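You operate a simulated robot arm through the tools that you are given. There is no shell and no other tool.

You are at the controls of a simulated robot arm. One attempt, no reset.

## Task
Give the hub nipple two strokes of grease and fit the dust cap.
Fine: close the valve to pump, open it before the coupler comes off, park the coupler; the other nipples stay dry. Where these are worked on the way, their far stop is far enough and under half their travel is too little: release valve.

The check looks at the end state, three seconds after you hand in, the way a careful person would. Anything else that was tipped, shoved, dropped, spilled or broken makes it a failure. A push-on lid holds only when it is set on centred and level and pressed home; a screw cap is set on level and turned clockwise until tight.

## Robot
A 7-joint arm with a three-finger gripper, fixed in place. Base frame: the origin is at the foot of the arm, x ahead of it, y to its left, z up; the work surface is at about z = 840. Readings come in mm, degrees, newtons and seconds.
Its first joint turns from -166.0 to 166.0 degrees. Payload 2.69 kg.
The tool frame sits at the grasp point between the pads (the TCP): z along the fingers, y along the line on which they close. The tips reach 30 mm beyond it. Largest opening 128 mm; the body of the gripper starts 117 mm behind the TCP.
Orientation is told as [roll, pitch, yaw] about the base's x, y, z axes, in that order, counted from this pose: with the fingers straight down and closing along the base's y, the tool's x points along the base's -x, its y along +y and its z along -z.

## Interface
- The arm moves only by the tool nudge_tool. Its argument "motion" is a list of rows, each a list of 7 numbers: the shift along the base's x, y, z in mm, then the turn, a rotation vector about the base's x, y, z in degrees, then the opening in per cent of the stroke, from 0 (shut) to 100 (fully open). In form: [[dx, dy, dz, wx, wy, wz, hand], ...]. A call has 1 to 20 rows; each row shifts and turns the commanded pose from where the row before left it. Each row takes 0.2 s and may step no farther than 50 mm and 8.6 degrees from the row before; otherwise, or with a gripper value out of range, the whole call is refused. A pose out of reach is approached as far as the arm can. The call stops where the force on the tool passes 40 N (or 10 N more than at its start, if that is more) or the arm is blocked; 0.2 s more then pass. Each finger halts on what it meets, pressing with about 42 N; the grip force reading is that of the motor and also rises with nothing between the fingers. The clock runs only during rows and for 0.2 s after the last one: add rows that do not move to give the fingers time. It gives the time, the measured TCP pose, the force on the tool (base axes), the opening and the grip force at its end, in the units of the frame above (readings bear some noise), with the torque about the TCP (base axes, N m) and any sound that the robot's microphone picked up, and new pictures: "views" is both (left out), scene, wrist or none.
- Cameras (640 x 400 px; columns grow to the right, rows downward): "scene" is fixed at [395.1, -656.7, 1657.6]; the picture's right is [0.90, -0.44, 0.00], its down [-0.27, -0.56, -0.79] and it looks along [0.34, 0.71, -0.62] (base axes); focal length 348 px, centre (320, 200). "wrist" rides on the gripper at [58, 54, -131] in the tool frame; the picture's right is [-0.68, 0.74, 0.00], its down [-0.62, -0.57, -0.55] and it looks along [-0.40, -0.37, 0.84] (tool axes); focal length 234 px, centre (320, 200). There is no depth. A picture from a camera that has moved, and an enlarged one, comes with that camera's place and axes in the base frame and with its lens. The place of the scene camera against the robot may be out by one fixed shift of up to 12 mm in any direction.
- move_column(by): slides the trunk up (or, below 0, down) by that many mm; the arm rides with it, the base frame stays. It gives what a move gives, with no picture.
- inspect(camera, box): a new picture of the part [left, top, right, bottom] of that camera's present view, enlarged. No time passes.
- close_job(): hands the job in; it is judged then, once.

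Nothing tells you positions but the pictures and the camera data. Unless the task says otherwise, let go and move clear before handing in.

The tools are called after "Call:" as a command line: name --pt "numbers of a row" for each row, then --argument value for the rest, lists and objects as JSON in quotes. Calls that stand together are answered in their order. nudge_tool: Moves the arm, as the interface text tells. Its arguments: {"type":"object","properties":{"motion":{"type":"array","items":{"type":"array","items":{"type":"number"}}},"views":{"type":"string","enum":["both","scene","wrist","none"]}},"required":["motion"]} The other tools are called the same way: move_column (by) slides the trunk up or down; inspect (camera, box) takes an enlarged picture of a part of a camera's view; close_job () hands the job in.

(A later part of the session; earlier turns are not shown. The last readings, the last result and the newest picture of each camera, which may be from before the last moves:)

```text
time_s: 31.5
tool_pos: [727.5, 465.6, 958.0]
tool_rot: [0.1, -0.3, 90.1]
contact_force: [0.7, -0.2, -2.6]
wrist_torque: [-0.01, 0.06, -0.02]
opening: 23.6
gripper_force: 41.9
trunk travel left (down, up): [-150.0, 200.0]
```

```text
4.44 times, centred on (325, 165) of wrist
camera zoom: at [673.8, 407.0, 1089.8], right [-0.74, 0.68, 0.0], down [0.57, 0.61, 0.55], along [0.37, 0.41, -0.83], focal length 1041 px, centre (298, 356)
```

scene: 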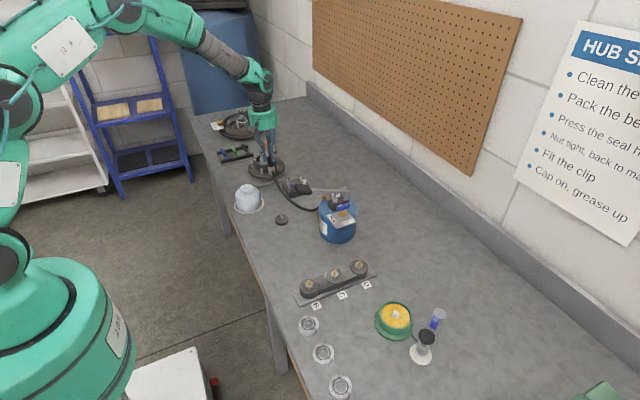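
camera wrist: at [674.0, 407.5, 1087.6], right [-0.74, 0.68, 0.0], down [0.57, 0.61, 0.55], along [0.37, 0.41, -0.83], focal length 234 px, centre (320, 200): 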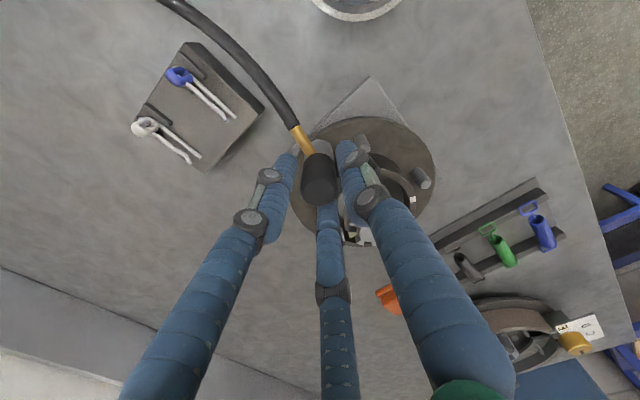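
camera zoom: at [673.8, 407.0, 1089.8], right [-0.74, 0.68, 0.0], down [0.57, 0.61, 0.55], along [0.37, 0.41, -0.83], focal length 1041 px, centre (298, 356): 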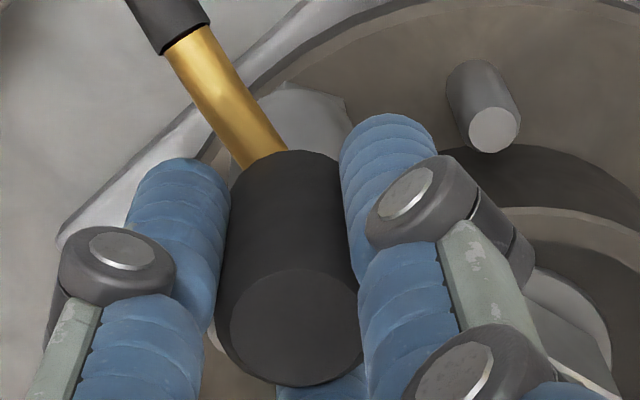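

It still lifts freely. Now that I have a firm mid-sleeve grip, I'll straighten the slight tilt and press down squarely.

Call:
nudge_tool --pt "0 0 0 0 -1.3 0 5" --pt "0 0 0 0 0 0 5" --pt "0 0 -1 0 0 0 5" --pt "0 0 -1 0 0 0 5" --pt "0 0 -1 0 0 0 5" --pt "0 0 -1 0 0 0 5" --pt "0 0 0 0 0 0 5" --views "none"

Call:
inspect --camera "scene" --box '[264, 150, 284, 175]'

Call:
inspect --camera "wrist" --box '[300, 120, 350, 210]'

```text
time_s: 33.1
tool_pos: [727.3, 466.5, 955.7]
tool_rot: [-1.3, -0.5, 90.1]
contact_force: [-3.6, -2.6, 15.5]
wrist_torque: [-0.14, 0.41, 0.01]
opening: 23.6
gripper_force: 42.0
trunk travel left (down, up): [-150.0, 200.0]
```

```text
16.00 times, centred on (274, 162) of scene
camera zoom: at [395.1, -656.7, 1657.6], right [0.9, -0.44, 0.0], down [-0.27, -0.56, -0.79], along [0.34, 0.71, -0.62], focal length 5573 px, centre (1056, 800)
```

zoom: 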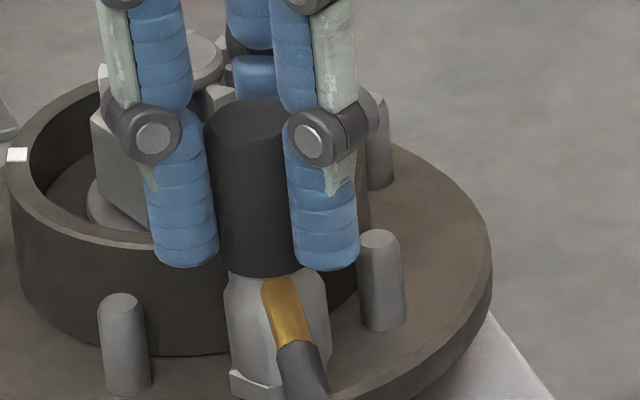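

```text
4.44 times, centred on (325, 165) of wrist
camera zoom: at [670.8, 406.7, 1086.4], right [-0.74, 0.68, -0.01], down [0.55, 0.61, 0.57], along [0.39, 0.41, -0.82], focal length 1041 px, centre (298, 356)
```

zoom: 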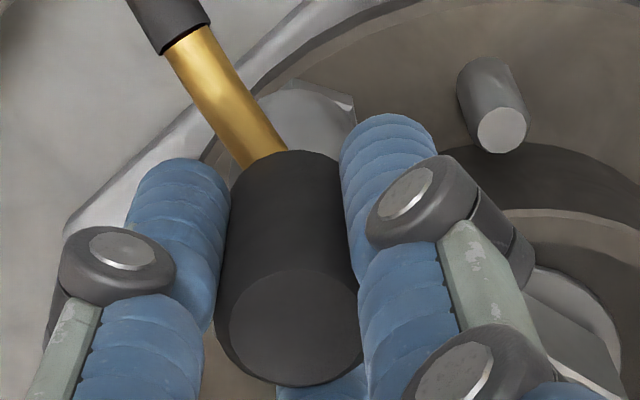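

The torque again puts the contact at the -x rim, so the coupler was already square as it stood. I'll undo that tilt and press again.

Call:
nudge_tool --pt "0 0 2 0 0 0 5" --pt "1.0 0 1 0 1.3 0 5" --pt "0 0 0 0 0 0 5" --pt "0 0 -1.5 0 0 0 5" --pt "0 0 -1.5 0 0 0 5" --pt "0 0 -1 0 0 0 5" --pt "0 0 0 0 0 0 5" --views "none"

Call:
inspect --camera "scene" --box '[264, 150, 284, 175]'

Call:
inspect --camera "wrist" --box '[300, 120, 350, 210]'

```text
time_s: 34.7
tool_pos: [727.7, 464.4, 955.8]
tool_rot: [-0.1, -0.4, 90.2]
contact_force: [-6.2, -3.3, 23.3]
wrist_torque: [-0.15, 0.27, 0.01]
opening: 23.5
gripper_force: 42.3
trunk travel left (down, up): [-150.0, 200.0]
```

```text
16.00 times, centred on (274, 162) of scene
camera zoom: at [395.1, -656.7, 1657.6], right [0.9, -0.44, 0.0], down [-0.27, -0.56, -0.79], along [0.34, 0.71, -0.62], focal length 5573 px, centre (1056, 800)
```

zoom: 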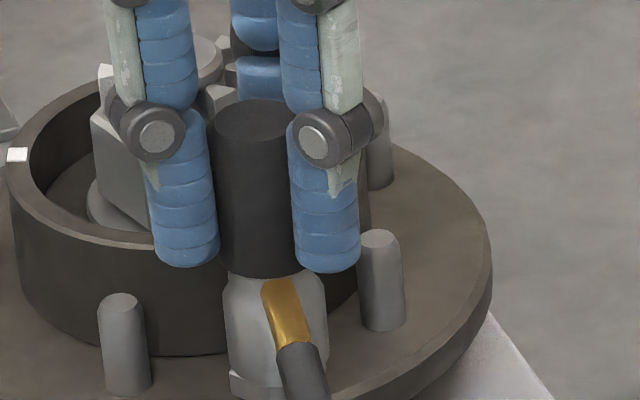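

```text
4.44 times, centred on (325, 165) of wrist
camera zoom: at [674.4, 406.5, 1087.3], right [-0.74, 0.68, 0.0], down [0.56, 0.61, 0.55], along [0.37, 0.41, -0.83], focal length 1041 px, centre (298, 356)
```

zoom: 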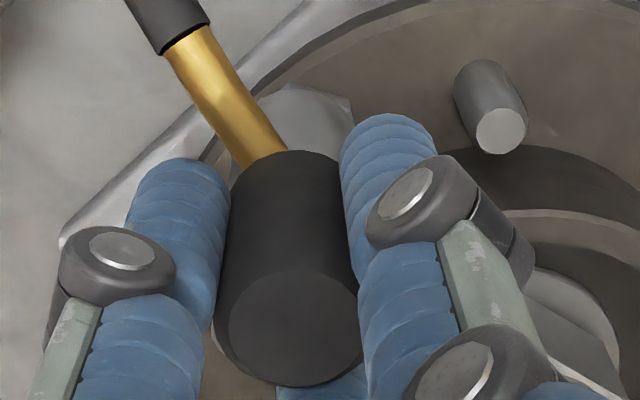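

Contact is centred now at 23 N. I'll press up to nearly 40 N and then try a short lift to see if anything holds.

Call:
nudge_tool --pt "0.3 0.2 -1 0 0 0 5" --pt "0.3 0.2 -1 0 0 0 5" --pt "0 0 0 0 0 0 5" --views "none"

Call:
nudge_tool --pt "0 0 2 0 0 0 5" --pt "0 0 2 0 0 0 5" --pt "0 0 2 0 0 0 5" --pt "0 0 1 0 0 0 5" --pt "0 0 0 0 0 0 5" --views "none"

Call:
inspect --camera "scene" --box '[264, 150, 284, 175]'

```text
time_s: 35.3
tool_pos: [730.5, 468.0, 955.5]
tool_rot: [-0.3, -0.6, 90.1]
contact_force: [2.4, 2.2, 7.8]
wrist_torque: [0.08, -0.14, -0.02]
opening: 23.7
gripper_force: 42.4
trunk travel left (down, up): [-150.0, 200.0]
stopped in row 2: the force on the tool passed its limit at 42 N (the readings are from after the stop); the commanded pose is now the measured one
```

```text
time_s: 36.5
tool_pos: [731.4, 467.1, 961.1]
tool_rot: [0.0, -0.4, 90.1]
contact_force: [0.3, 0.0, -1.7]
wrist_torque: [-0.05, -0.01, 0.02]
opening: 23.4
gripper_force: 41.7
trunk travel left (down, up): [-150.0, 200.0]
```

```text
16.00 times, centred on (274, 162) of scene
camera zoom: at [395.1, -656.7, 1657.6], right [0.9, -0.44, 0.0], down [-0.27, -0.56, -0.79], along [0.34, 0.71, -0.62], focal length 5573 px, centre (1056, 800)
```

zoom: 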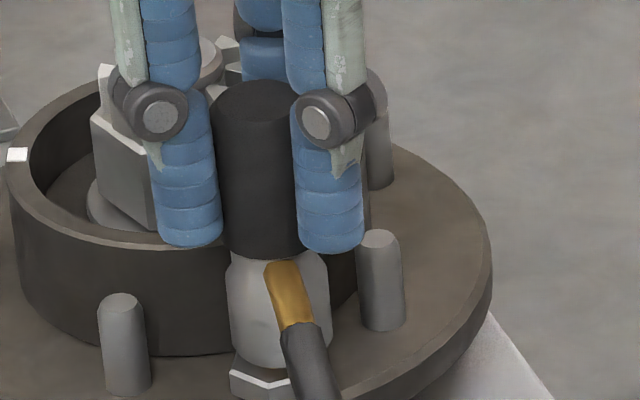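

There's still no hold, only loose play around the nipple. I'll set it down centred, let go so it squares itself, and press on its top with closed fingers.

Call:
nudge_tool --pt "-1.5 -0.5 0 0 0 0 5" --pt "-1.0 0 -2 0 0 0 5" --pt "0 0 -2.5 0 0 0 5" --pt "0 0 0 0 0 0 5" --pt "0 0 0 0 0 0 28" --pt "0 0 0 0 0 0 28" --pt "0 0 10 0 0 0 28" --pt "0 0 20 0 0 0 28" --pt "0 0 30 0 0 0 28" --pt "0 0 0 0 0 0 28" --views "wrist"

Call:
inspect --camera "scene" --box '[264, 150, 284, 175]'

Call:
inspect --camera "wrist" --box '[300, 90, 350, 180]'

```text
time_s: 38.7
tool_pos: [726.1, 467.4, 1015.5]
tool_rot: [0.0, -0.4, 90.0]
contact_force: [0.7, -0.1, 1.1]
wrist_torque: [0.03, -0.04, 0.03]
opening: 35.8
gripper_force: 0.0
trunk travel left (down, up): [-150.0, 200.0]
camera wrist: at [672.9, 407.6, 1146.9], right [-0.74, 0.68, 0.0], down [0.56, 0.61, 0.55], along [0.37, 0.41, -0.83], focal length 234 px, centre (320, 200)
```

wrist: 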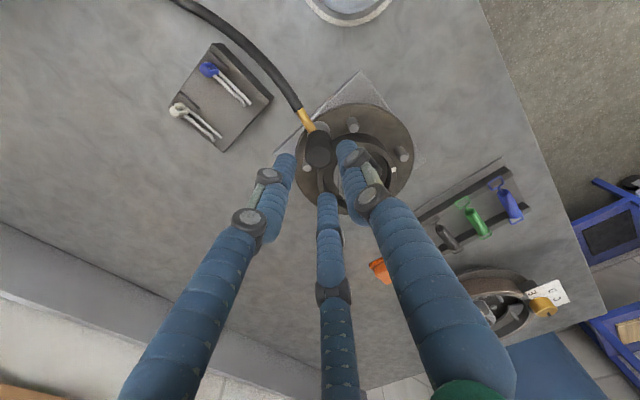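

```text
16.00 times, centred on (274, 162) of scene
camera zoom: at [395.1, -656.7, 1657.6], right [0.9, -0.44, 0.0], down [-0.27, -0.56, -0.79], along [0.34, 0.71, -0.62], focal length 5573 px, centre (1056, 800)
```

zoom: 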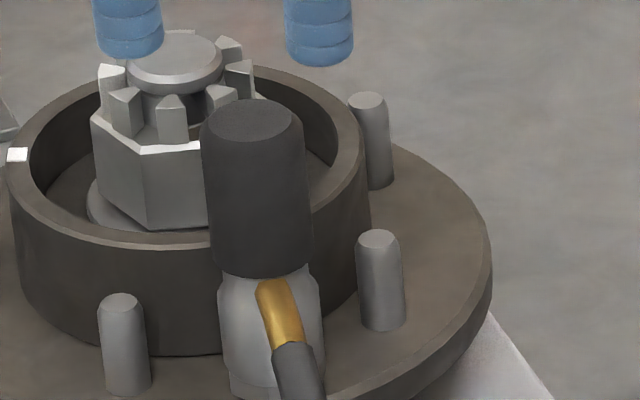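

```text
4.44 times, centred on (325, 135) of wrist
camera zoom: at [672.9, 407.6, 1146.9], right [-0.74, 0.68, 0.0], down [0.56, 0.61, 0.55], along [0.37, 0.41, -0.83], focal length 1041 px, centre (298, 489)
```

zoom: 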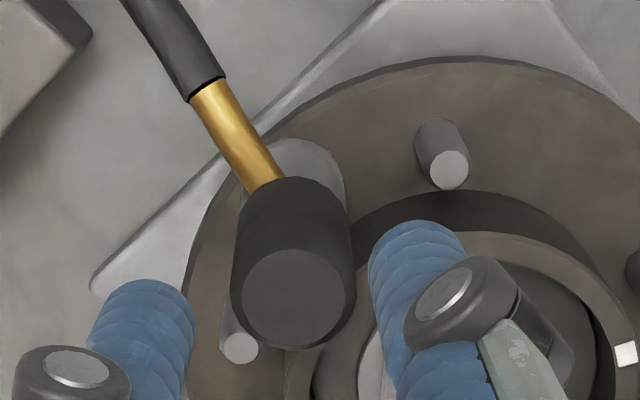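

It stands steadily on the nipple on its own. I'll close the fingers above it and press on its top.

Call:
nudge_tool --pt "-0.6 -1.4 0 0 0 0 0" --pt "0 0 0 0 0 0 0" --pt "0 0 -10 0 0 0 0" --pt "0 0 -10 0 0 0 0" --pt "0 0 -4 0 0 0 0" --pt "0 0 -2 0 0 0 0" --pt "0 0 -2 0 0 0 0" --pt "0 0 0 0 0 0 0" --views "none"

Call:
inspect --camera "scene" --box '[264, 150, 284, 175]'

Call:
inspect --camera "wrist" --box '[300, 110, 350, 200]'

```text
time_s: 40.5
tool_pos: [726.7, 464.5, 988.2]
tool_rot: [0.0, -0.2, 90.1]
contact_force: [-1.3, 0.0, -0.4]
wrist_torque: [-0.01, -0.01, -0.01]
opening: 2.3
gripper_force: 31.1
trunk travel left (down, up): [-150.0, 200.0]
```

```text
16.00 times, centred on (274, 162) of scene
camera zoom: at [395.1, -656.7, 1657.6], right [0.9, -0.44, 0.0], down [-0.27, -0.56, -0.79], along [0.34, 0.71, -0.62], focal length 5573 px, centre (1056, 800)
```

zoom: 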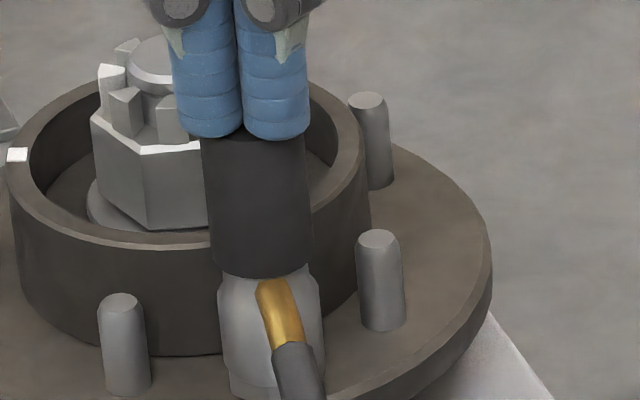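

```text
4.44 times, centred on (325, 155) of wrist
camera zoom: at [673.0, 405.8, 1119.1], right [-0.74, 0.68, 0.0], down [0.56, 0.61, 0.55], along [0.37, 0.41, -0.83], focal length 1041 px, centre (298, 400)
```

zoom: 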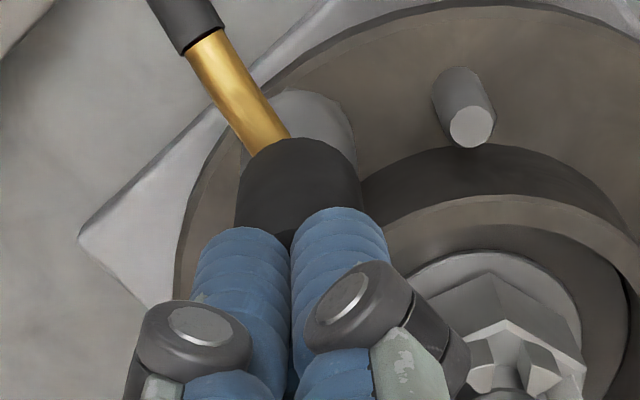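

Call:
nudge_tool --pt "0 0 -1.5 0 0 0 0" --pt "0 0 -1.5 0 0 0 0" --pt "0 0 -1.5 0 0 0 0" --pt "0 0 -1 0 0 0 0" --pt "0 0 0 0 0 0 0" --views "none"

Call:
inspect --camera "scene" --box '[264, 150, 284, 175]'

```text
time_s: 41.7
tool_pos: [726.0, 464.7, 983.8]
tool_rot: [-0.2, -0.6, 90.2]
contact_force: [-2.1, -1.8, 21.0]
wrist_torque: [-0.09, 0.05, 0.03]
opening: 6.0
gripper_force: 31.8
trunk travel left (down, up): [-150.0, 200.0]
```

```text
16.00 times, centred on (274, 162) of scene
camera zoom: at [395.1, -656.7, 1657.6], right [0.9, -0.44, 0.0], down [-0.27, -0.56, -0.79], along [0.34, 0.71, -0.62], focal length 5573 px, centre (1056, 800)
```

zoom: 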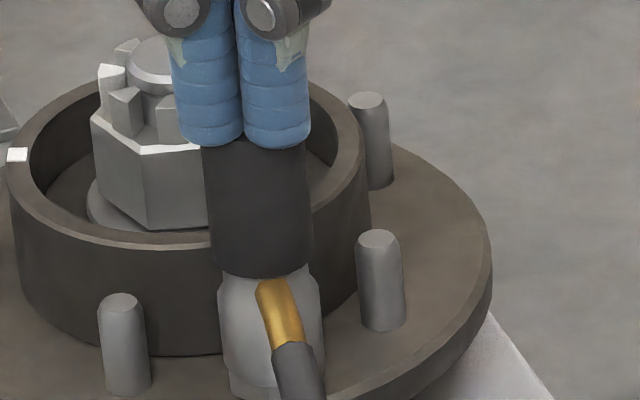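

Call:
nudge_tool --pt "0 0 -1 0 0 0 0" --pt "0 0 -1 0 0 0 0" --pt "0 0 0 0 0 0 0" --pt "0 0 0 0 0 0 0" --views "none"

Call:
inspect --camera "scene" --box '[264, 150, 284, 175]'

```text
time_s: 42.5
tool_pos: [727.6, 467.0, 986.9]
tool_rot: [-0.4, -0.6, 90.0]
contact_force: [-3.2, -2.7, 13.7]
wrist_torque: [-0.1, 0.1, 0.01]
opening: 6.1
gripper_force: 31.6
trunk travel left (down, up): [-150.0, 200.0]
stopped in row 4: the force on the tool passed its limit at 41 N (the readings are from after the stop); the commanded pose is now the measured one
```

```text
16.00 times, centred on (274, 162) of scene
camera zoom: at [395.1, -656.7, 1657.6], right [0.9, -0.44, 0.0], down [-0.27, -0.56, -0.79], along [0.34, 0.71, -0.62], focal length 5573 px, centre (1056, 800)
```

zoom: 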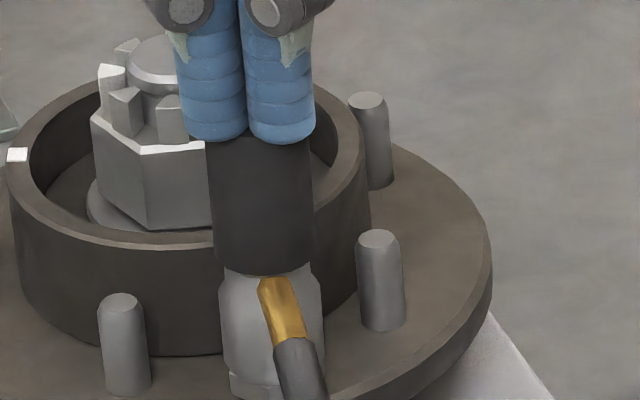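

Call:
nudge_tool --pt "0 0 5 0 0 0 0" --pt "0 0 15 0 0 0 28" --pt "0 0 15 0 0 0 28" --pt "0 0 0 0 0 0 28" --views "none"

Call:
inspect --camera "scene" --box '[264, 150, 284, 175]'

Call:
inspect --camera "wrist" --box '[300, 90, 350, 180]'

```text
time_s: 43.5
tool_pos: [726.1, 464.6, 1018.0]
tool_rot: [-0.1, -0.6, 90.2]
contact_force: [0.3, -1.1, 0.2]
wrist_torque: [0.03, -0.01, 0.01]
opening: 35.8
gripper_force: 0.0
trunk travel left (down, up): [-150.0, 200.0]
```

```text
16.00 times, centred on (274, 162) of scene
camera zoom: at [395.1, -656.7, 1657.6], right [0.9, -0.44, 0.0], down [-0.27, -0.56, -0.79], along [0.34, 0.71, -0.62], focal length 5573 px, centre (1056, 800)
```

zoom: 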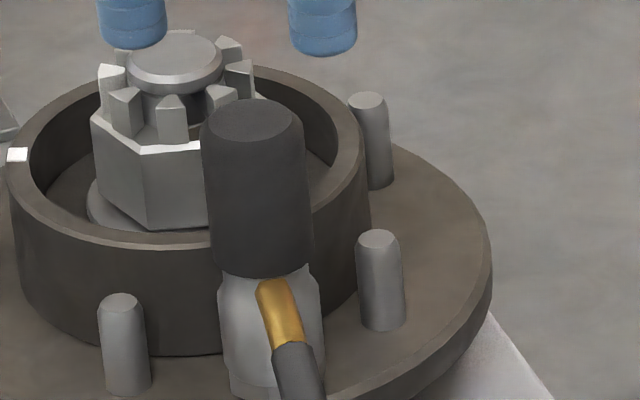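

```text
4.44 times, centred on (325, 135) of wrist
camera zoom: at [673.3, 406.2, 1149.7], right [-0.74, 0.68, 0.0], down [0.56, 0.61, 0.56], along [0.37, 0.41, -0.83], focal length 1041 px, centre (298, 489)
```

zoom: 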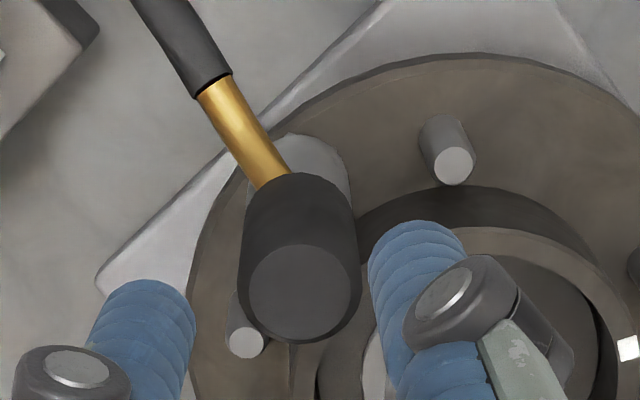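

The coupler returned to the same upright pose. My presses so far peaked only briefly, so I'll press again, centred, and hold a steady force of about 35 N.

Call:
nudge_tool --pt "-1.7 0 0 0 0 0 0" --pt "0 0 -10 0 0 0 0" --pt "0 0 -10 0 0 0 0" --pt "0 0 -9 0 0 0 0" --pt "0 0 -2 0 0 0 0" --pt "0 0 -1.5 0 0 0 0" --pt "0 0 -1.5 0 0 0 0" --pt "0 0 0 0 0 0 0" --views "none"

```text
time_s: 45.3
tool_pos: [725.4, 465.3, 986.3]
tool_rot: [-0.3, -0.5, 90.2]
contact_force: [-1.9, -1.9, 9.2]
wrist_torque: [-0.1, 0.08, 0.01]
opening: 5.9
gripper_force: 31.2
trunk travel left (down, up): [-150.0, 200.0]
```

Call:
nudge_tool --pt "0 0 -1.2 0 0 0 0" --pt "0 0 0 0 0 0 0" --pt "0 0 0 0 0 0 0" --views "none"

```text
time_s: 46.1
tool_pos: [725.9, 464.8, 985.3]
tool_rot: [-0.4, -0.6, 90.2]
contact_force: [-1.0, -3.6, 21.8]
wrist_torque: [-0.14, 0.08, 0.0]
opening: 5.9
gripper_force: 31.2
trunk travel left (down, up): [-150.0, 200.0]
```

Call:
nudge_tool --pt "0 0 -1.0 0 0 0 0" --pt "0 0 0 0 0 0 0" --pt "0 0 0 0 0 0 0" --pt "0 0 0 0 0 0 0" --pt "0 0 0 0 0 0 0" --views "none"

Call:
inspect --camera "scene" --box '[264, 150, 284, 175]'

```text
time_s: 47.3
tool_pos: [725.5, 466.2, 985.6]
tool_rot: [-0.4, -0.6, 90.1]
contact_force: [2.1, -0.7, 40.1]
wrist_torque: [-0.12, -0.05, 0.01]
opening: 6.1
gripper_force: 31.3
trunk travel left (down, up): [-150.0, 200.0]
```

```text
16.00 times, centred on (274, 162) of scene
camera zoom: at [395.1, -656.7, 1657.6], right [0.9, -0.44, 0.0], down [-0.27, -0.56, -0.79], along [0.34, 0.71, -0.62], focal length 5573 px, centre (1056, 800)
```

zoom: 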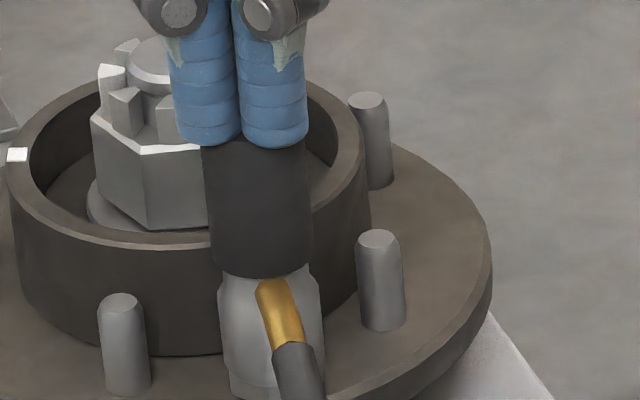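

I held about 40 N squarely for about a second. I'll back off, grip the sleeve again, and do a small lift test.

Call:
nudge_tool --pt "0 0 4 0 0 0 0" --pt "0 0 4 0 0 0 28" --pt "0 0 4 0 0 0 28" --pt "0 0 0 0 0 0 28" --pt "0.5 0 -10 0 0 0 28" --pt "0.5 0 -10 0 0 0 28" --pt "0 0 -10 0 0 0 28" --pt "0 0 -8 0 0 0 28" --pt "0 0 0 0 0 0 28" --views "none"

Call:
inspect --camera "scene" --box '[264, 150, 284, 175]'

Call:
inspect --camera "wrist" --box '[300, 150, 350, 220]'

```text
time_s: 49.3
tool_pos: [727.4, 463.7, 955.4]
tool_rot: [-0.3, -0.6, 90.1]
contact_force: [1.0, 0.4, 0.1]
wrist_torque: [0.01, 0.01, 0.0]
opening: 35.9
gripper_force: 0.0
trunk travel left (down, up): [-150.0, 200.0]
```

```text
16.00 times, centred on (274, 162) of scene
camera zoom: at [395.1, -656.7, 1657.6], right [0.9, -0.44, 0.0], down [-0.27, -0.56, -0.79], along [0.34, 0.71, -0.62], focal length 5573 px, centre (1056, 800)
```

zoom: 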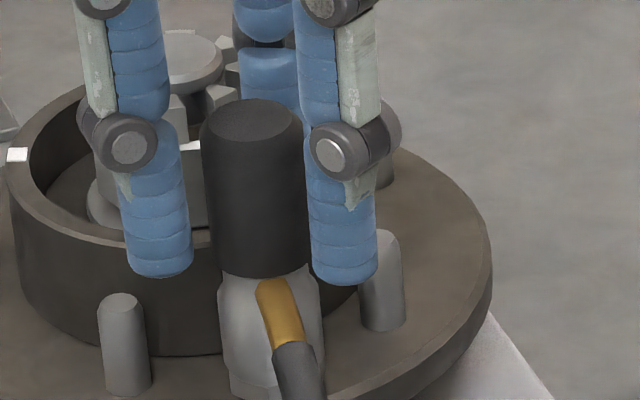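

```text
5.71 times, centred on (325, 185) of wrist
camera zoom: at [673.3, 406.1, 1086.7], right [-0.74, 0.68, 0.0], down [0.56, 0.61, 0.56], along [0.37, 0.41, -0.83], focal length 1338 px, centre (291, 286)
```

zoom: 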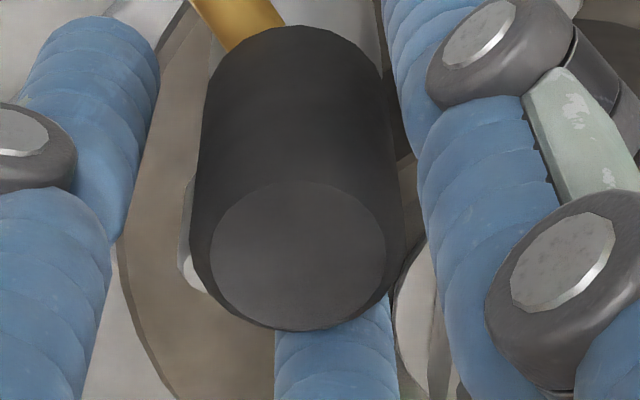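

Call:
nudge_tool --pt "0 0 0 0 0 0 5" --pt "0 0 0 0 0 0 5" --pt "0 0 0 0 0 0 5" --pt "0 0 1 0 0 0 5" --pt "0 0 1 0 0 0 5" --pt "0 0 1 0 0 0 5" --pt "0 0 0 0 0 0 5" --views "none"

Call:
inspect --camera "scene" --box '[264, 150, 284, 175]'

```text
time_s: 50.9
tool_pos: [727.5, 464.7, 958.1]
tool_rot: [-0.2, -0.5, 90.1]
contact_force: [0.5, -0.2, -1.3]
wrist_torque: [-0.01, 0.0, 0.01]
opening: 23.5
gripper_force: 42.0
trunk travel left (down, up): [-150.0, 200.0]
```

```text
16.00 times, centred on (274, 162) of scene
camera zoom: at [395.1, -656.7, 1657.6], right [0.9, -0.44, 0.0], down [-0.27, -0.56, -0.79], along [0.34, 0.71, -0.62], focal length 5573 px, centre (1056, 800)
```

zoom: 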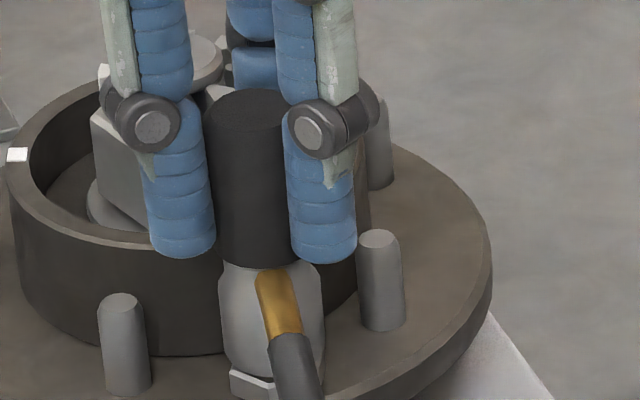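

It doesn't latch and just seats on the nipple, fully down and upright. I'll set it back down, let go, and move up to look at the valve and lever.

Call:
nudge_tool --pt "0 0 -1.5 0 0 0 5" --pt "0 0 -1.8 0 0 0 5" --pt "0 0 0 0 0 0 5" --pt "0 0 0 0 0 0 28" --pt "0 0 0 0 0 0 28" --pt "0 0 10 0 0 0 28" --pt "0 0 25 0 0 0 28" --pt "0 0 40 0 0 0 28" --pt "0 0 45 0 0 0 28" --pt "0 0 45 0 0 0 28" --views "both"

Call:
inspect --camera "scene" --box '[264, 150, 284, 175]'

```text
time_s: 53.1
tool_pos: [727.1, 465.7, 1120.4]
tool_rot: [-0.3, -0.4, 90.2]
contact_force: [0.5, -0.2, -0.7]
wrist_torque: [0.01, 0.0, -0.04]
opening: 35.9
gripper_force: 0.1
trunk travel left (down, up): [-150.0, 200.0]
camera wrist: at [673.5, 405.9, 1251.4], right [-0.74, 0.68, 0.0], down [0.56, 0.61, 0.56], along [0.37, 0.41, -0.83], focal length 234 px, centre (320, 200)
```

scene: 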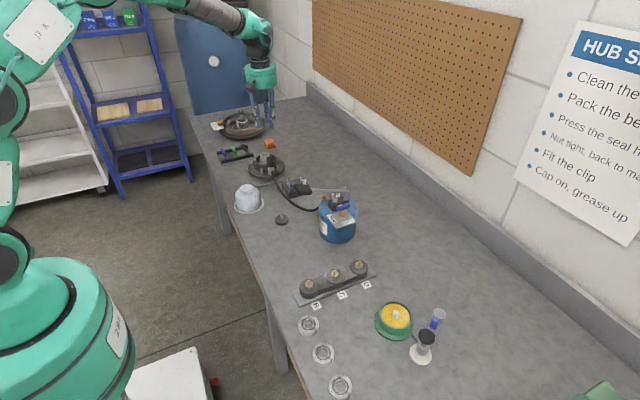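
wrist: 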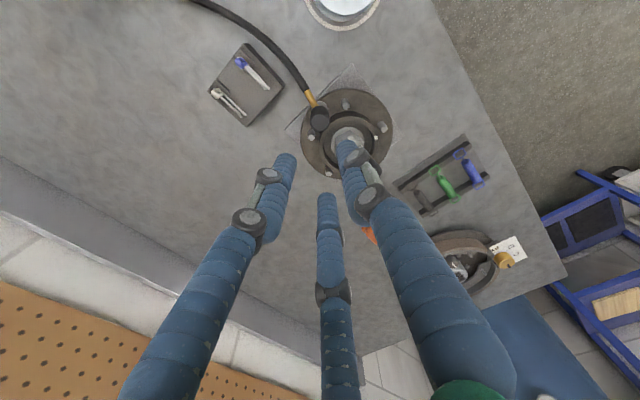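

```text
16.00 times, centred on (274, 162) of scene
camera zoom: at [395.1, -656.7, 1657.6], right [0.9, -0.44, 0.0], down [-0.27, -0.56, -0.79], along [0.34, 0.71, -0.62], focal length 5573 px, centre (1056, 800)
```

zoom: 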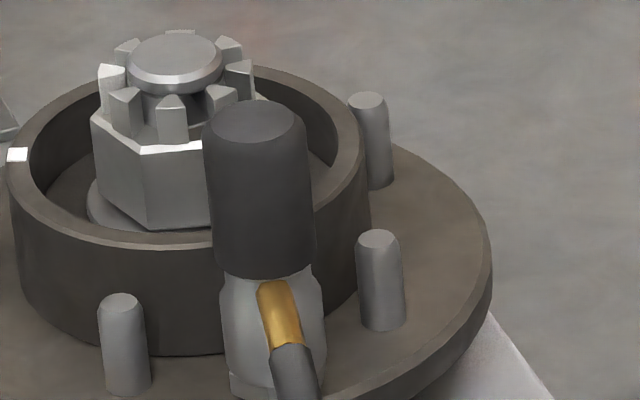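

The coupler is standing well on the hub nipple. Now I'm moving to view the pump's valve and lever, with the wrist turned back to yaw 0.

Call:
nudge_tool --pt "0.75 -28 3 0 0 -7.5 28" --pt "0.75 -28 3 0 0 -7.5 28" --pt "0.75 -28 3 0 0 -7.5 28" --pt "0.75 -28 3 0 0 -7.5 28" --pt "0.75 -28 3 0 0 -7.5 28" --pt "0.75 -28 3 0 0 -7.5 28" --pt "0.75 -28 3 0 0 -7.5 28" --pt "0.75 -28 3 0 0 -7.5 28" --pt "0.75 -28 3 0 0 -7.5 28" --pt "0.75 -28 3 0 0 -7.5 28" --pt "0.75 -28 3 0 0 -7.5 28" --pt "0.75 -28 3 0 0 -7.5 28" --views "both"

Call:
inspect --camera "wrist" --box '[240, 100, 420, 260]'

Call:
inspect --camera "scene" --box '[290, 175, 370, 225]'

```text
time_s: 55.7
tool_pos: [736.9, 128.5, 1157.5]
tool_rot: [-0.3, -0.6, -0.1]
contact_force: [-0.3, -0.5, 0.6]
wrist_torque: [-0.05, 0.0, 0.02]
opening: 35.6
gripper_force: 0.2
trunk travel left (down, up): [-150.0, 200.0]
camera wrist: at [677.4, 183.8, 1288.5], right [0.68, 0.74, 0.0], down [0.61, -0.56, 0.56], along [0.41, -0.37, -0.83], focal length 234 px, centre (320, 200)
```

scene: 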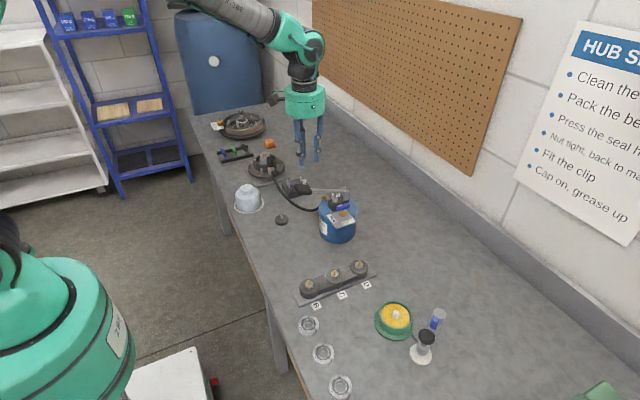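
wrist: 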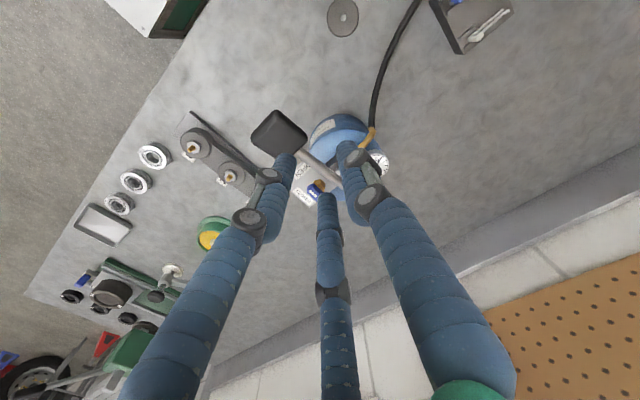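

```text
2.50 times, centred on (330, 180) of wrist
camera zoom: at [677.4, 183.8, 1288.5], right [0.68, 0.74, 0.0], down [0.61, -0.56, 0.56], along [0.41, -0.37, -0.83], focal length 585 px, centre (295, 250)
```

zoom: 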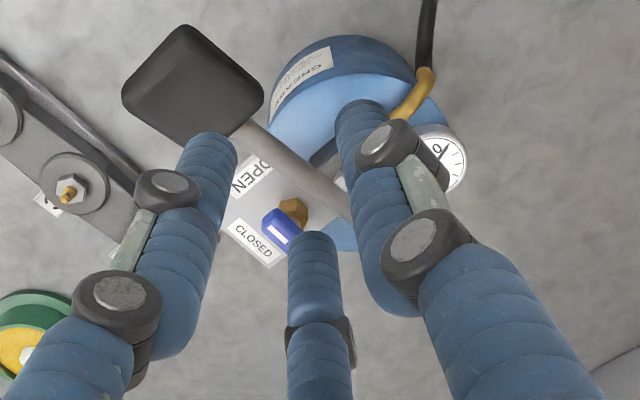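

```text
8.00 times, centred on (330, 200) of scene
camera zoom: at [395.1, -656.7, 1657.6], right [0.9, -0.44, 0.0], down [-0.27, -0.56, -0.79], along [0.34, 0.71, -0.62], focal length 2786 px, centre (240, 200)
```

zoom: 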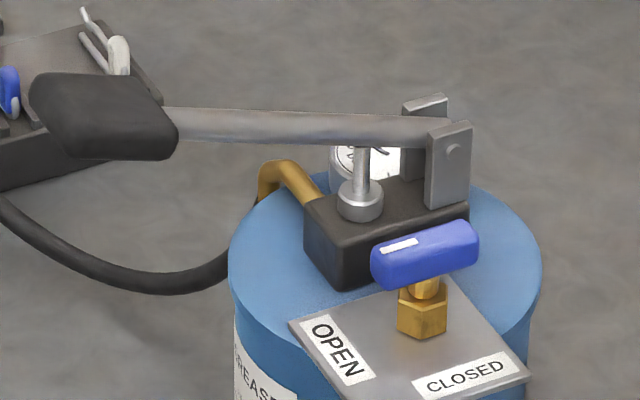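

The valve's white mark points to OPEN (-x) and CLOSED lies toward -y, so closing is a +90° turn about z. I'll level the tool, open the fingers to clear the view, and measure the handle exactly.

Call:
nudge_tool --pt "0 0 0 0.3 0.6 0 90" --pt "0 0 0 0 0 0 90" --pt "0 0 0 0 0 0 90" --views "wrist"

Call:
inspect --camera "wrist" --box '[260, 110, 400, 230]'

Call:
inspect --camera "wrist" --box '[295, 165, 345, 215]'

Call:
inspect --camera "scene" --box '[330, 195, 360, 220]'

```text
time_s: 56.5
tool_pos: [737.0, 128.9, 1156.4]
tool_rot: [0.1, 0.1, 0.1]
contact_force: [-0.2, 0.2, -0.3]
wrist_torque: [0.01, 0.0, 0.01]
opening: 115.3
gripper_force: 0.0
trunk travel left (down, up): [-150.0, 200.0]
camera wrist: at [678.6, 183.2, 1289.2], right [0.68, 0.74, 0.0], down [0.62, -0.57, 0.55], along [0.4, -0.37, -0.84], focal length 234 px, centre (320, 200)
```

wrist: 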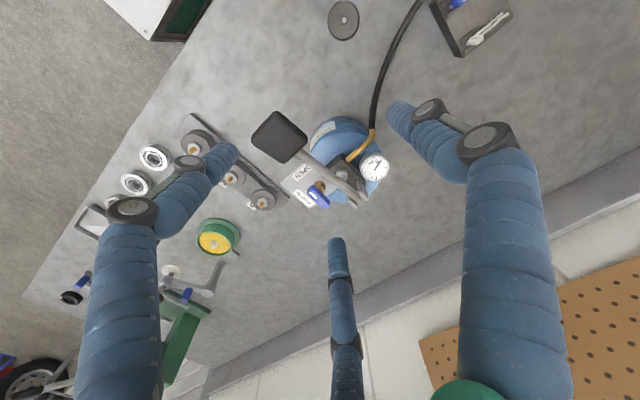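

```text
3.33 times, centred on (330, 170) of wrist
camera zoom: at [678.6, 183.2, 1289.2], right [0.68, 0.74, 0.0], down [0.62, -0.57, 0.55], along [0.4, -0.37, -0.84], focal length 781 px, centre (287, 300)
```

zoom: 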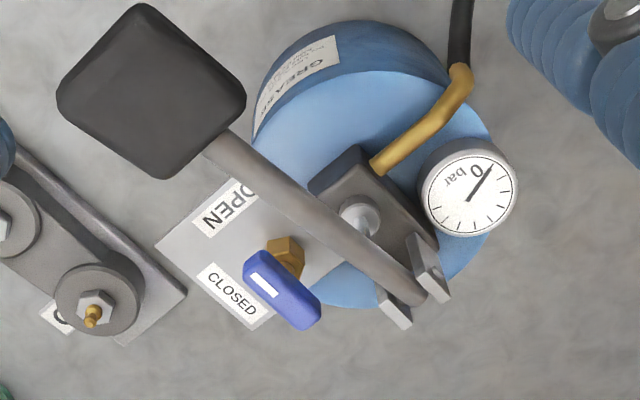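

```text
8.00 times, centred on (320, 190) of wrist
camera zoom: at [678.6, 183.2, 1289.2], right [0.68, 0.74, 0.0], down [0.62, -0.57, 0.55], along [0.4, -0.37, -0.84], focal length 1873 px, centre (320, 280)
```

zoom: 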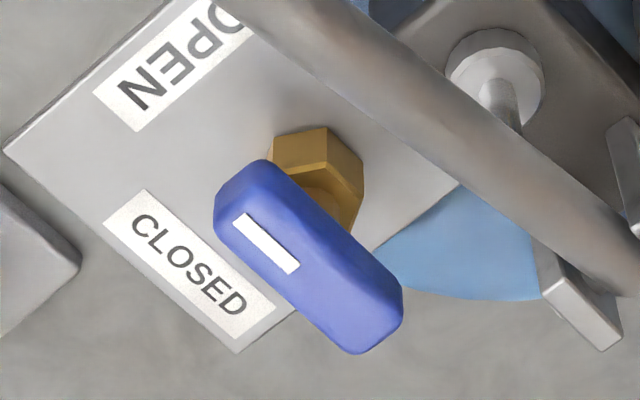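

```text
16.00 times, centred on (345, 208) of scene
camera zoom: at [395.1, -656.7, 1657.6], right [0.9, -0.44, 0.0], down [-0.27, -0.56, -0.79], along [0.34, 0.71, -0.62], focal length 5573 px, centre (-80, 80)
```

zoom: 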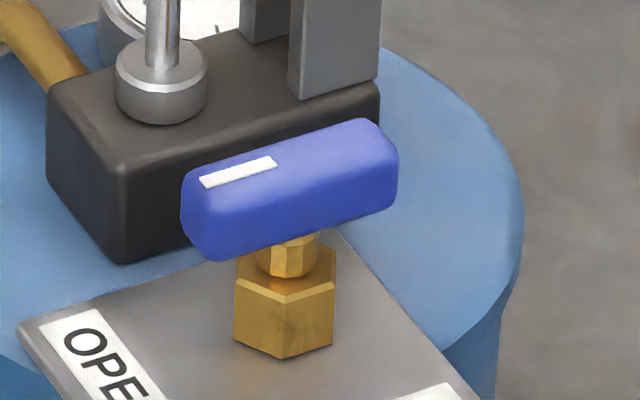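

I triangulate the valve handle at about (817.5, 52.5, 987), 42 mm long along x. I'll move above it at yaw 0 and check the alignment partway down.

Call:
nudge_tool --pt "26.8 -25.4 0 0 0 0 32" --pt "26.8 -25.4 0 0 0 0 32" --pt "26.8 -25.4 0 0 0 0 32" --pt "0 0 -30 0 0 0 32" --pt "0 0 -40 0 0 0 32" --pt "0 0 -36 0 0 0 32" --pt "0 0 0 0 0 0 32" --views "both"

Call:
inspect --camera "wrist" --box '[270, 100, 370, 220]'

Call:
inspect --camera "scene" --box '[300, 160, 380, 230]'

```text
time_s: 58.1
tool_pos: [816.9, 52.3, 1049.8]
tool_rot: [0.2, 0.0, 0.1]
contact_force: [-0.1, -0.5, -0.5]
wrist_torque: [-0.04, 0.02, 0.01]
opening: 40.6
gripper_force: 0.0
trunk travel left (down, up): [-150.0, 200.0]
camera wrist: at [758.5, 105.4, 1181.9], right [0.68, 0.74, 0.0], down [0.62, -0.57, 0.55], along [0.4, -0.37, -0.84], focal length 234 px, centre (320, 200)
```

scene: 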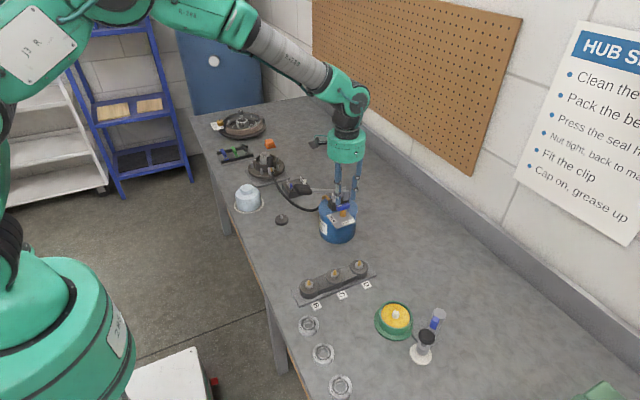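
wrist: 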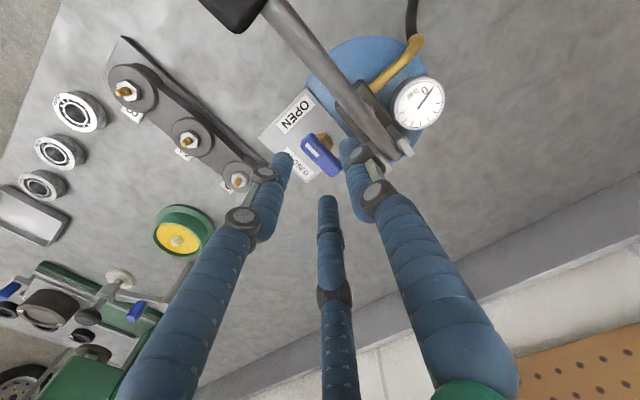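

```text
3.33 times, centred on (320, 160) of wrist
camera zoom: at [758.5, 105.4, 1181.9], right [0.68, 0.74, 0.0], down [0.62, -0.57, 0.55], along [0.4, -0.37, -0.84], focal length 781 px, centre (320, 333)
```

zoom: 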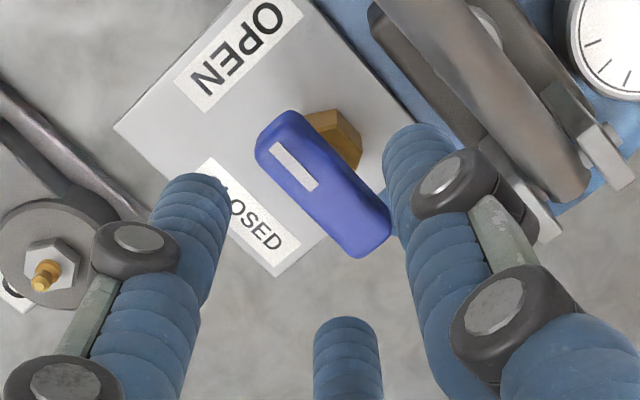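

```text
5.71 times, centred on (340, 195) of scene
camera zoom: at [395.1, -656.7, 1657.6], right [0.9, -0.44, 0.0], down [-0.27, -0.56, -0.79], along [0.34, 0.71, -0.62], focal length 1990 px, centre (206, 229)
```

zoom: 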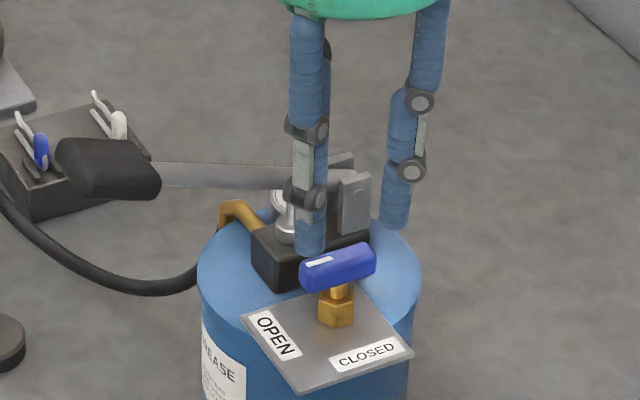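

The handle is about 1 mm off the tool axis. I'll correct that and lower until the handle lies between the pads.

Call:
nudge_tool --pt "0.9 1.0 -15 0 0 0 32" --pt "0 0 -15 0 0 0 32" --pt "0 0 -15 0 0 0 32" --pt "0 0 -12 0 0 0 32" --pt "0 0 0 0 0 0 32" --views "none"

Call:
inspect --camera "wrist" --box '[270, 130, 370, 250]'

Call:
inspect --camera "scene" --box '[300, 160, 380, 230]'

```text
time_s: 58.9
tool_pos: [820.6, 53.4, 1024.5]
tool_rot: [0.1, -0.6, 0.1]
contact_force: [-7.7, -3.9, 20.0]
wrist_torque: [-0.27, 0.61, -0.02]
opening: 48.1
gripper_force: 4.5
trunk travel left (down, up): [-150.0, 200.0]
stopped in row 3: the force on the tool passed its limit at 53 N (the readings are from after the stop); the commanded pose is now the measured one
```

```text
3.33 times, centred on (320, 190) of wrist
camera zoom: at [761.4, 106.9, 1155.5], right [0.68, 0.74, 0.01], down [0.61, -0.57, 0.55], along [0.41, -0.37, -0.83], focal length 781 px, centre (320, 233)
```

zoom: 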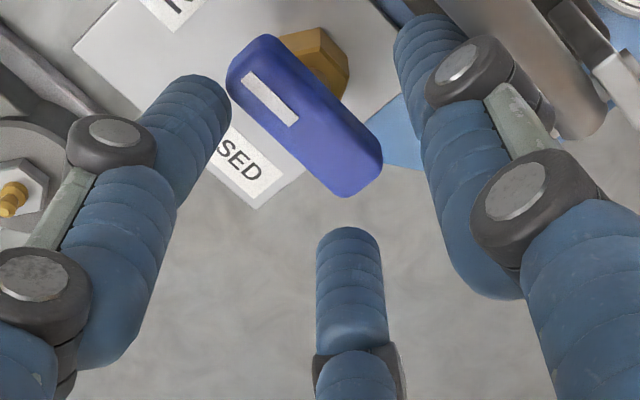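

```text
5.71 times, centred on (340, 195) of scene
camera zoom: at [395.1, -656.7, 1657.6], right [0.9, -0.44, 0.0], down [-0.27, -0.56, -0.79], along [0.34, 0.71, -0.62], focal length 1990 px, centre (206, 229)
```

zoom: 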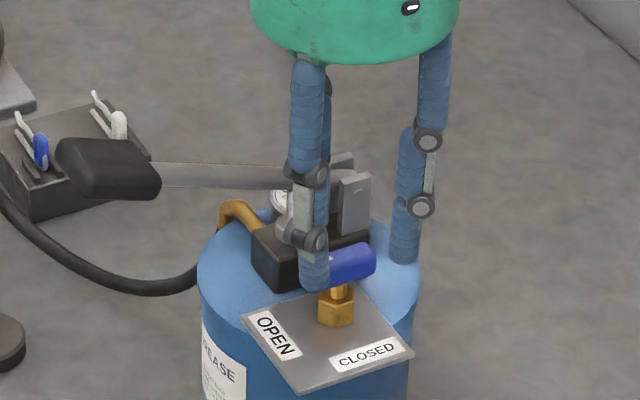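

A finger at the lower-left of the hand touched the handle's end, so the hand really has three fingers. I'll back straight up and check that nothing moved.

Call:
nudge_tool --pt "-1.5 0 10 0 0.6 0 32" --pt "0 0 30 0 0 0 32" --pt "0 0 40 0 0 0 60" --pt "0 0 0 0 0 0 60" --views "both"

Call:
inspect --camera "scene" --box '[290, 175, 370, 225]'

Call:
inspect --camera "wrist" --box '[270, 90, 380, 210]'

```text
time_s: 59.9
tool_pos: [819.9, 53.2, 1101.3]
tool_rot: [0.1, 0.1, 0.1]
contact_force: [-0.6, 0.1, 0.5]
wrist_torque: [-0.03, -0.06, 0.0]
opening: 76.8
gripper_force: 0.0
trunk travel left (down, up): [-150.0, 200.0]
camera wrist: at [761.9, 107.5, 1232.9], right [0.68, 0.74, 0.0], down [0.62, -0.57, 0.55], along [0.4, -0.37, -0.84], focal length 234 px, centre (320, 200)
```

scene: 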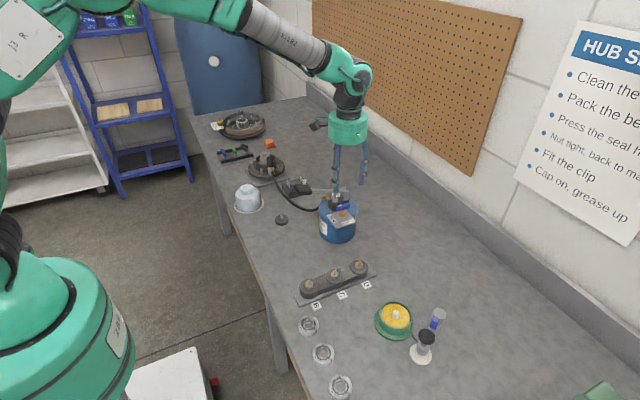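
wrist: 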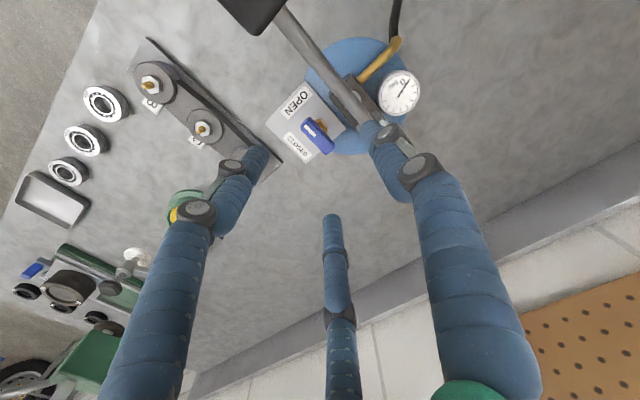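

```text
8.00 times, centred on (330, 200) of scene
camera zoom: at [395.1, -656.7, 1657.6], right [0.9, -0.44, 0.0], down [-0.27, -0.56, -0.79], along [0.34, 0.71, -0.62], focal length 2786 px, centre (240, 200)
```

zoom: 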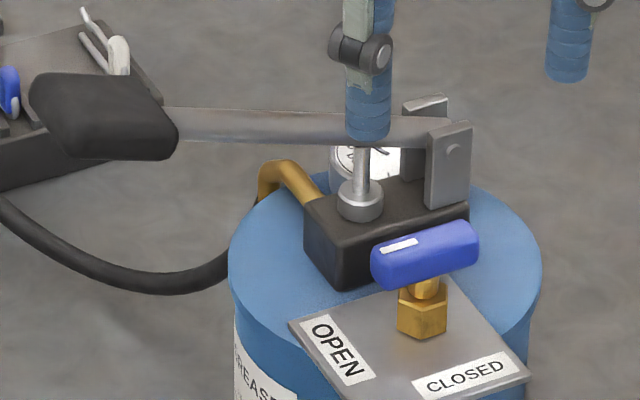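

```text
3.33 times, centred on (325, 150) of wrist
camera zoom: at [761.9, 107.5, 1232.9], right [0.68, 0.74, 0.0], down [0.62, -0.57, 0.55], along [0.4, -0.37, -0.84], focal length 781 px, centre (303, 367)
```

zoom: 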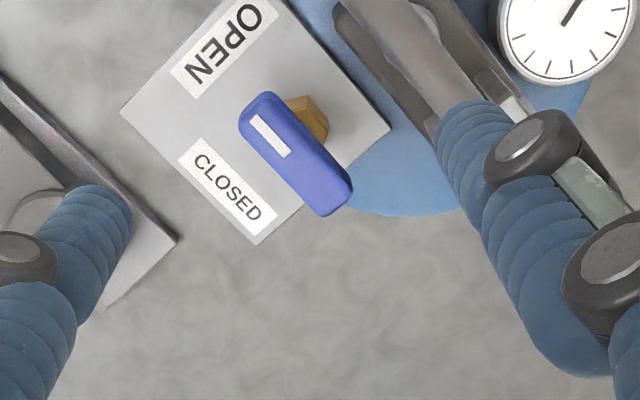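

Nothing moved. With a three-finger hand I'll turn the valve by pushing its +x end toward +y with the single +y finger, coming from the free -y side. First I'll position beside it.

Call:
nudge_tool --pt "6.4 -27 0 0 0 0 32" --pt "6.4 -27 0 0 0 0 32" --pt "0 0 -40 0 0 0 32" --pt "0 0 -30 0 0 0 32" --pt "0 0 -19 0 0 0 32" --pt "0 0 -10 0 0 0 32" --pt "0 0 0 0 0 0 32" --views "wrist"

Call:
inspect --camera "scene" --box '[310, 175, 370, 230]'

Call:
inspect --camera "wrist" --box '[280, 90, 400, 210]'

```text
time_s: 61.5
tool_pos: [833.6, -1.2, 1000.8]
tool_rot: [0.1, 0.2, 0.1]
contact_force: [0.5, 0.1, -0.1]
wrist_torque: [0.02, 0.04, -0.01]
opening: 40.9
gripper_force: 0.1
trunk travel left (down, up): [-150.0, 200.0]
camera wrist: at [774.9, 53.0, 1133.3], right [0.68, 0.74, 0.0], down [0.62, -0.57, 0.55], along [0.4, -0.37, -0.84], focal length 234 px, centre (320, 200)
```

wrist: 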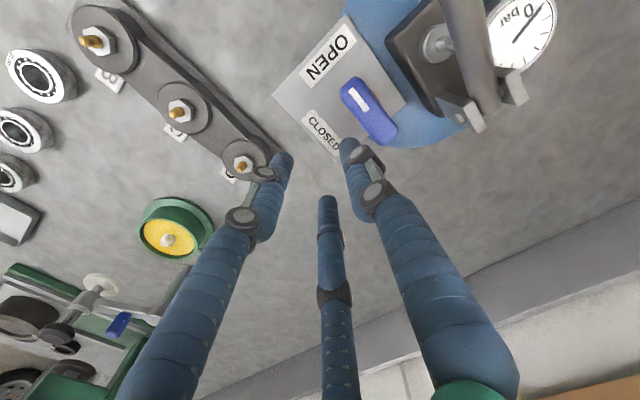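

```text
7.27 times, centred on (340, 202) of scene
camera zoom: at [395.1, -656.7, 1657.6], right [0.9, -0.44, 0.0], down [-0.27, -0.56, -0.79], along [0.34, 0.71, -0.62], focal length 2533 px, centre (174, 182)
```

zoom: 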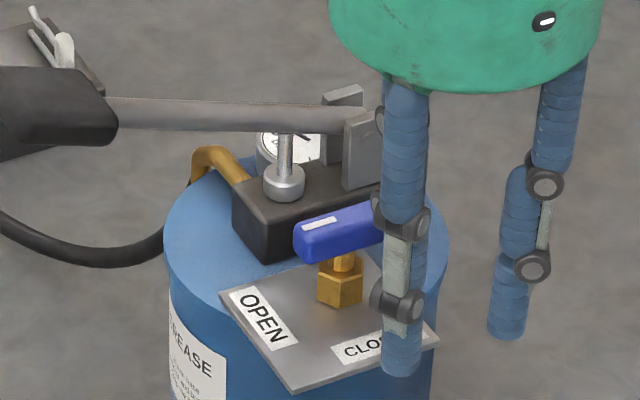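

```text
3.33 times, centred on (340, 150) of wrist
camera zoom: at [774.9, 53.0, 1133.3], right [0.68, 0.74, 0.0], down [0.62, -0.57, 0.55], along [0.4, -0.37, -0.84], focal length 781 px, centre (253, 367)
```

zoom: 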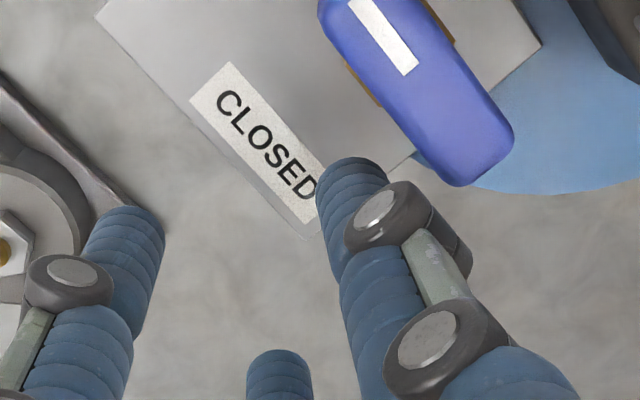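

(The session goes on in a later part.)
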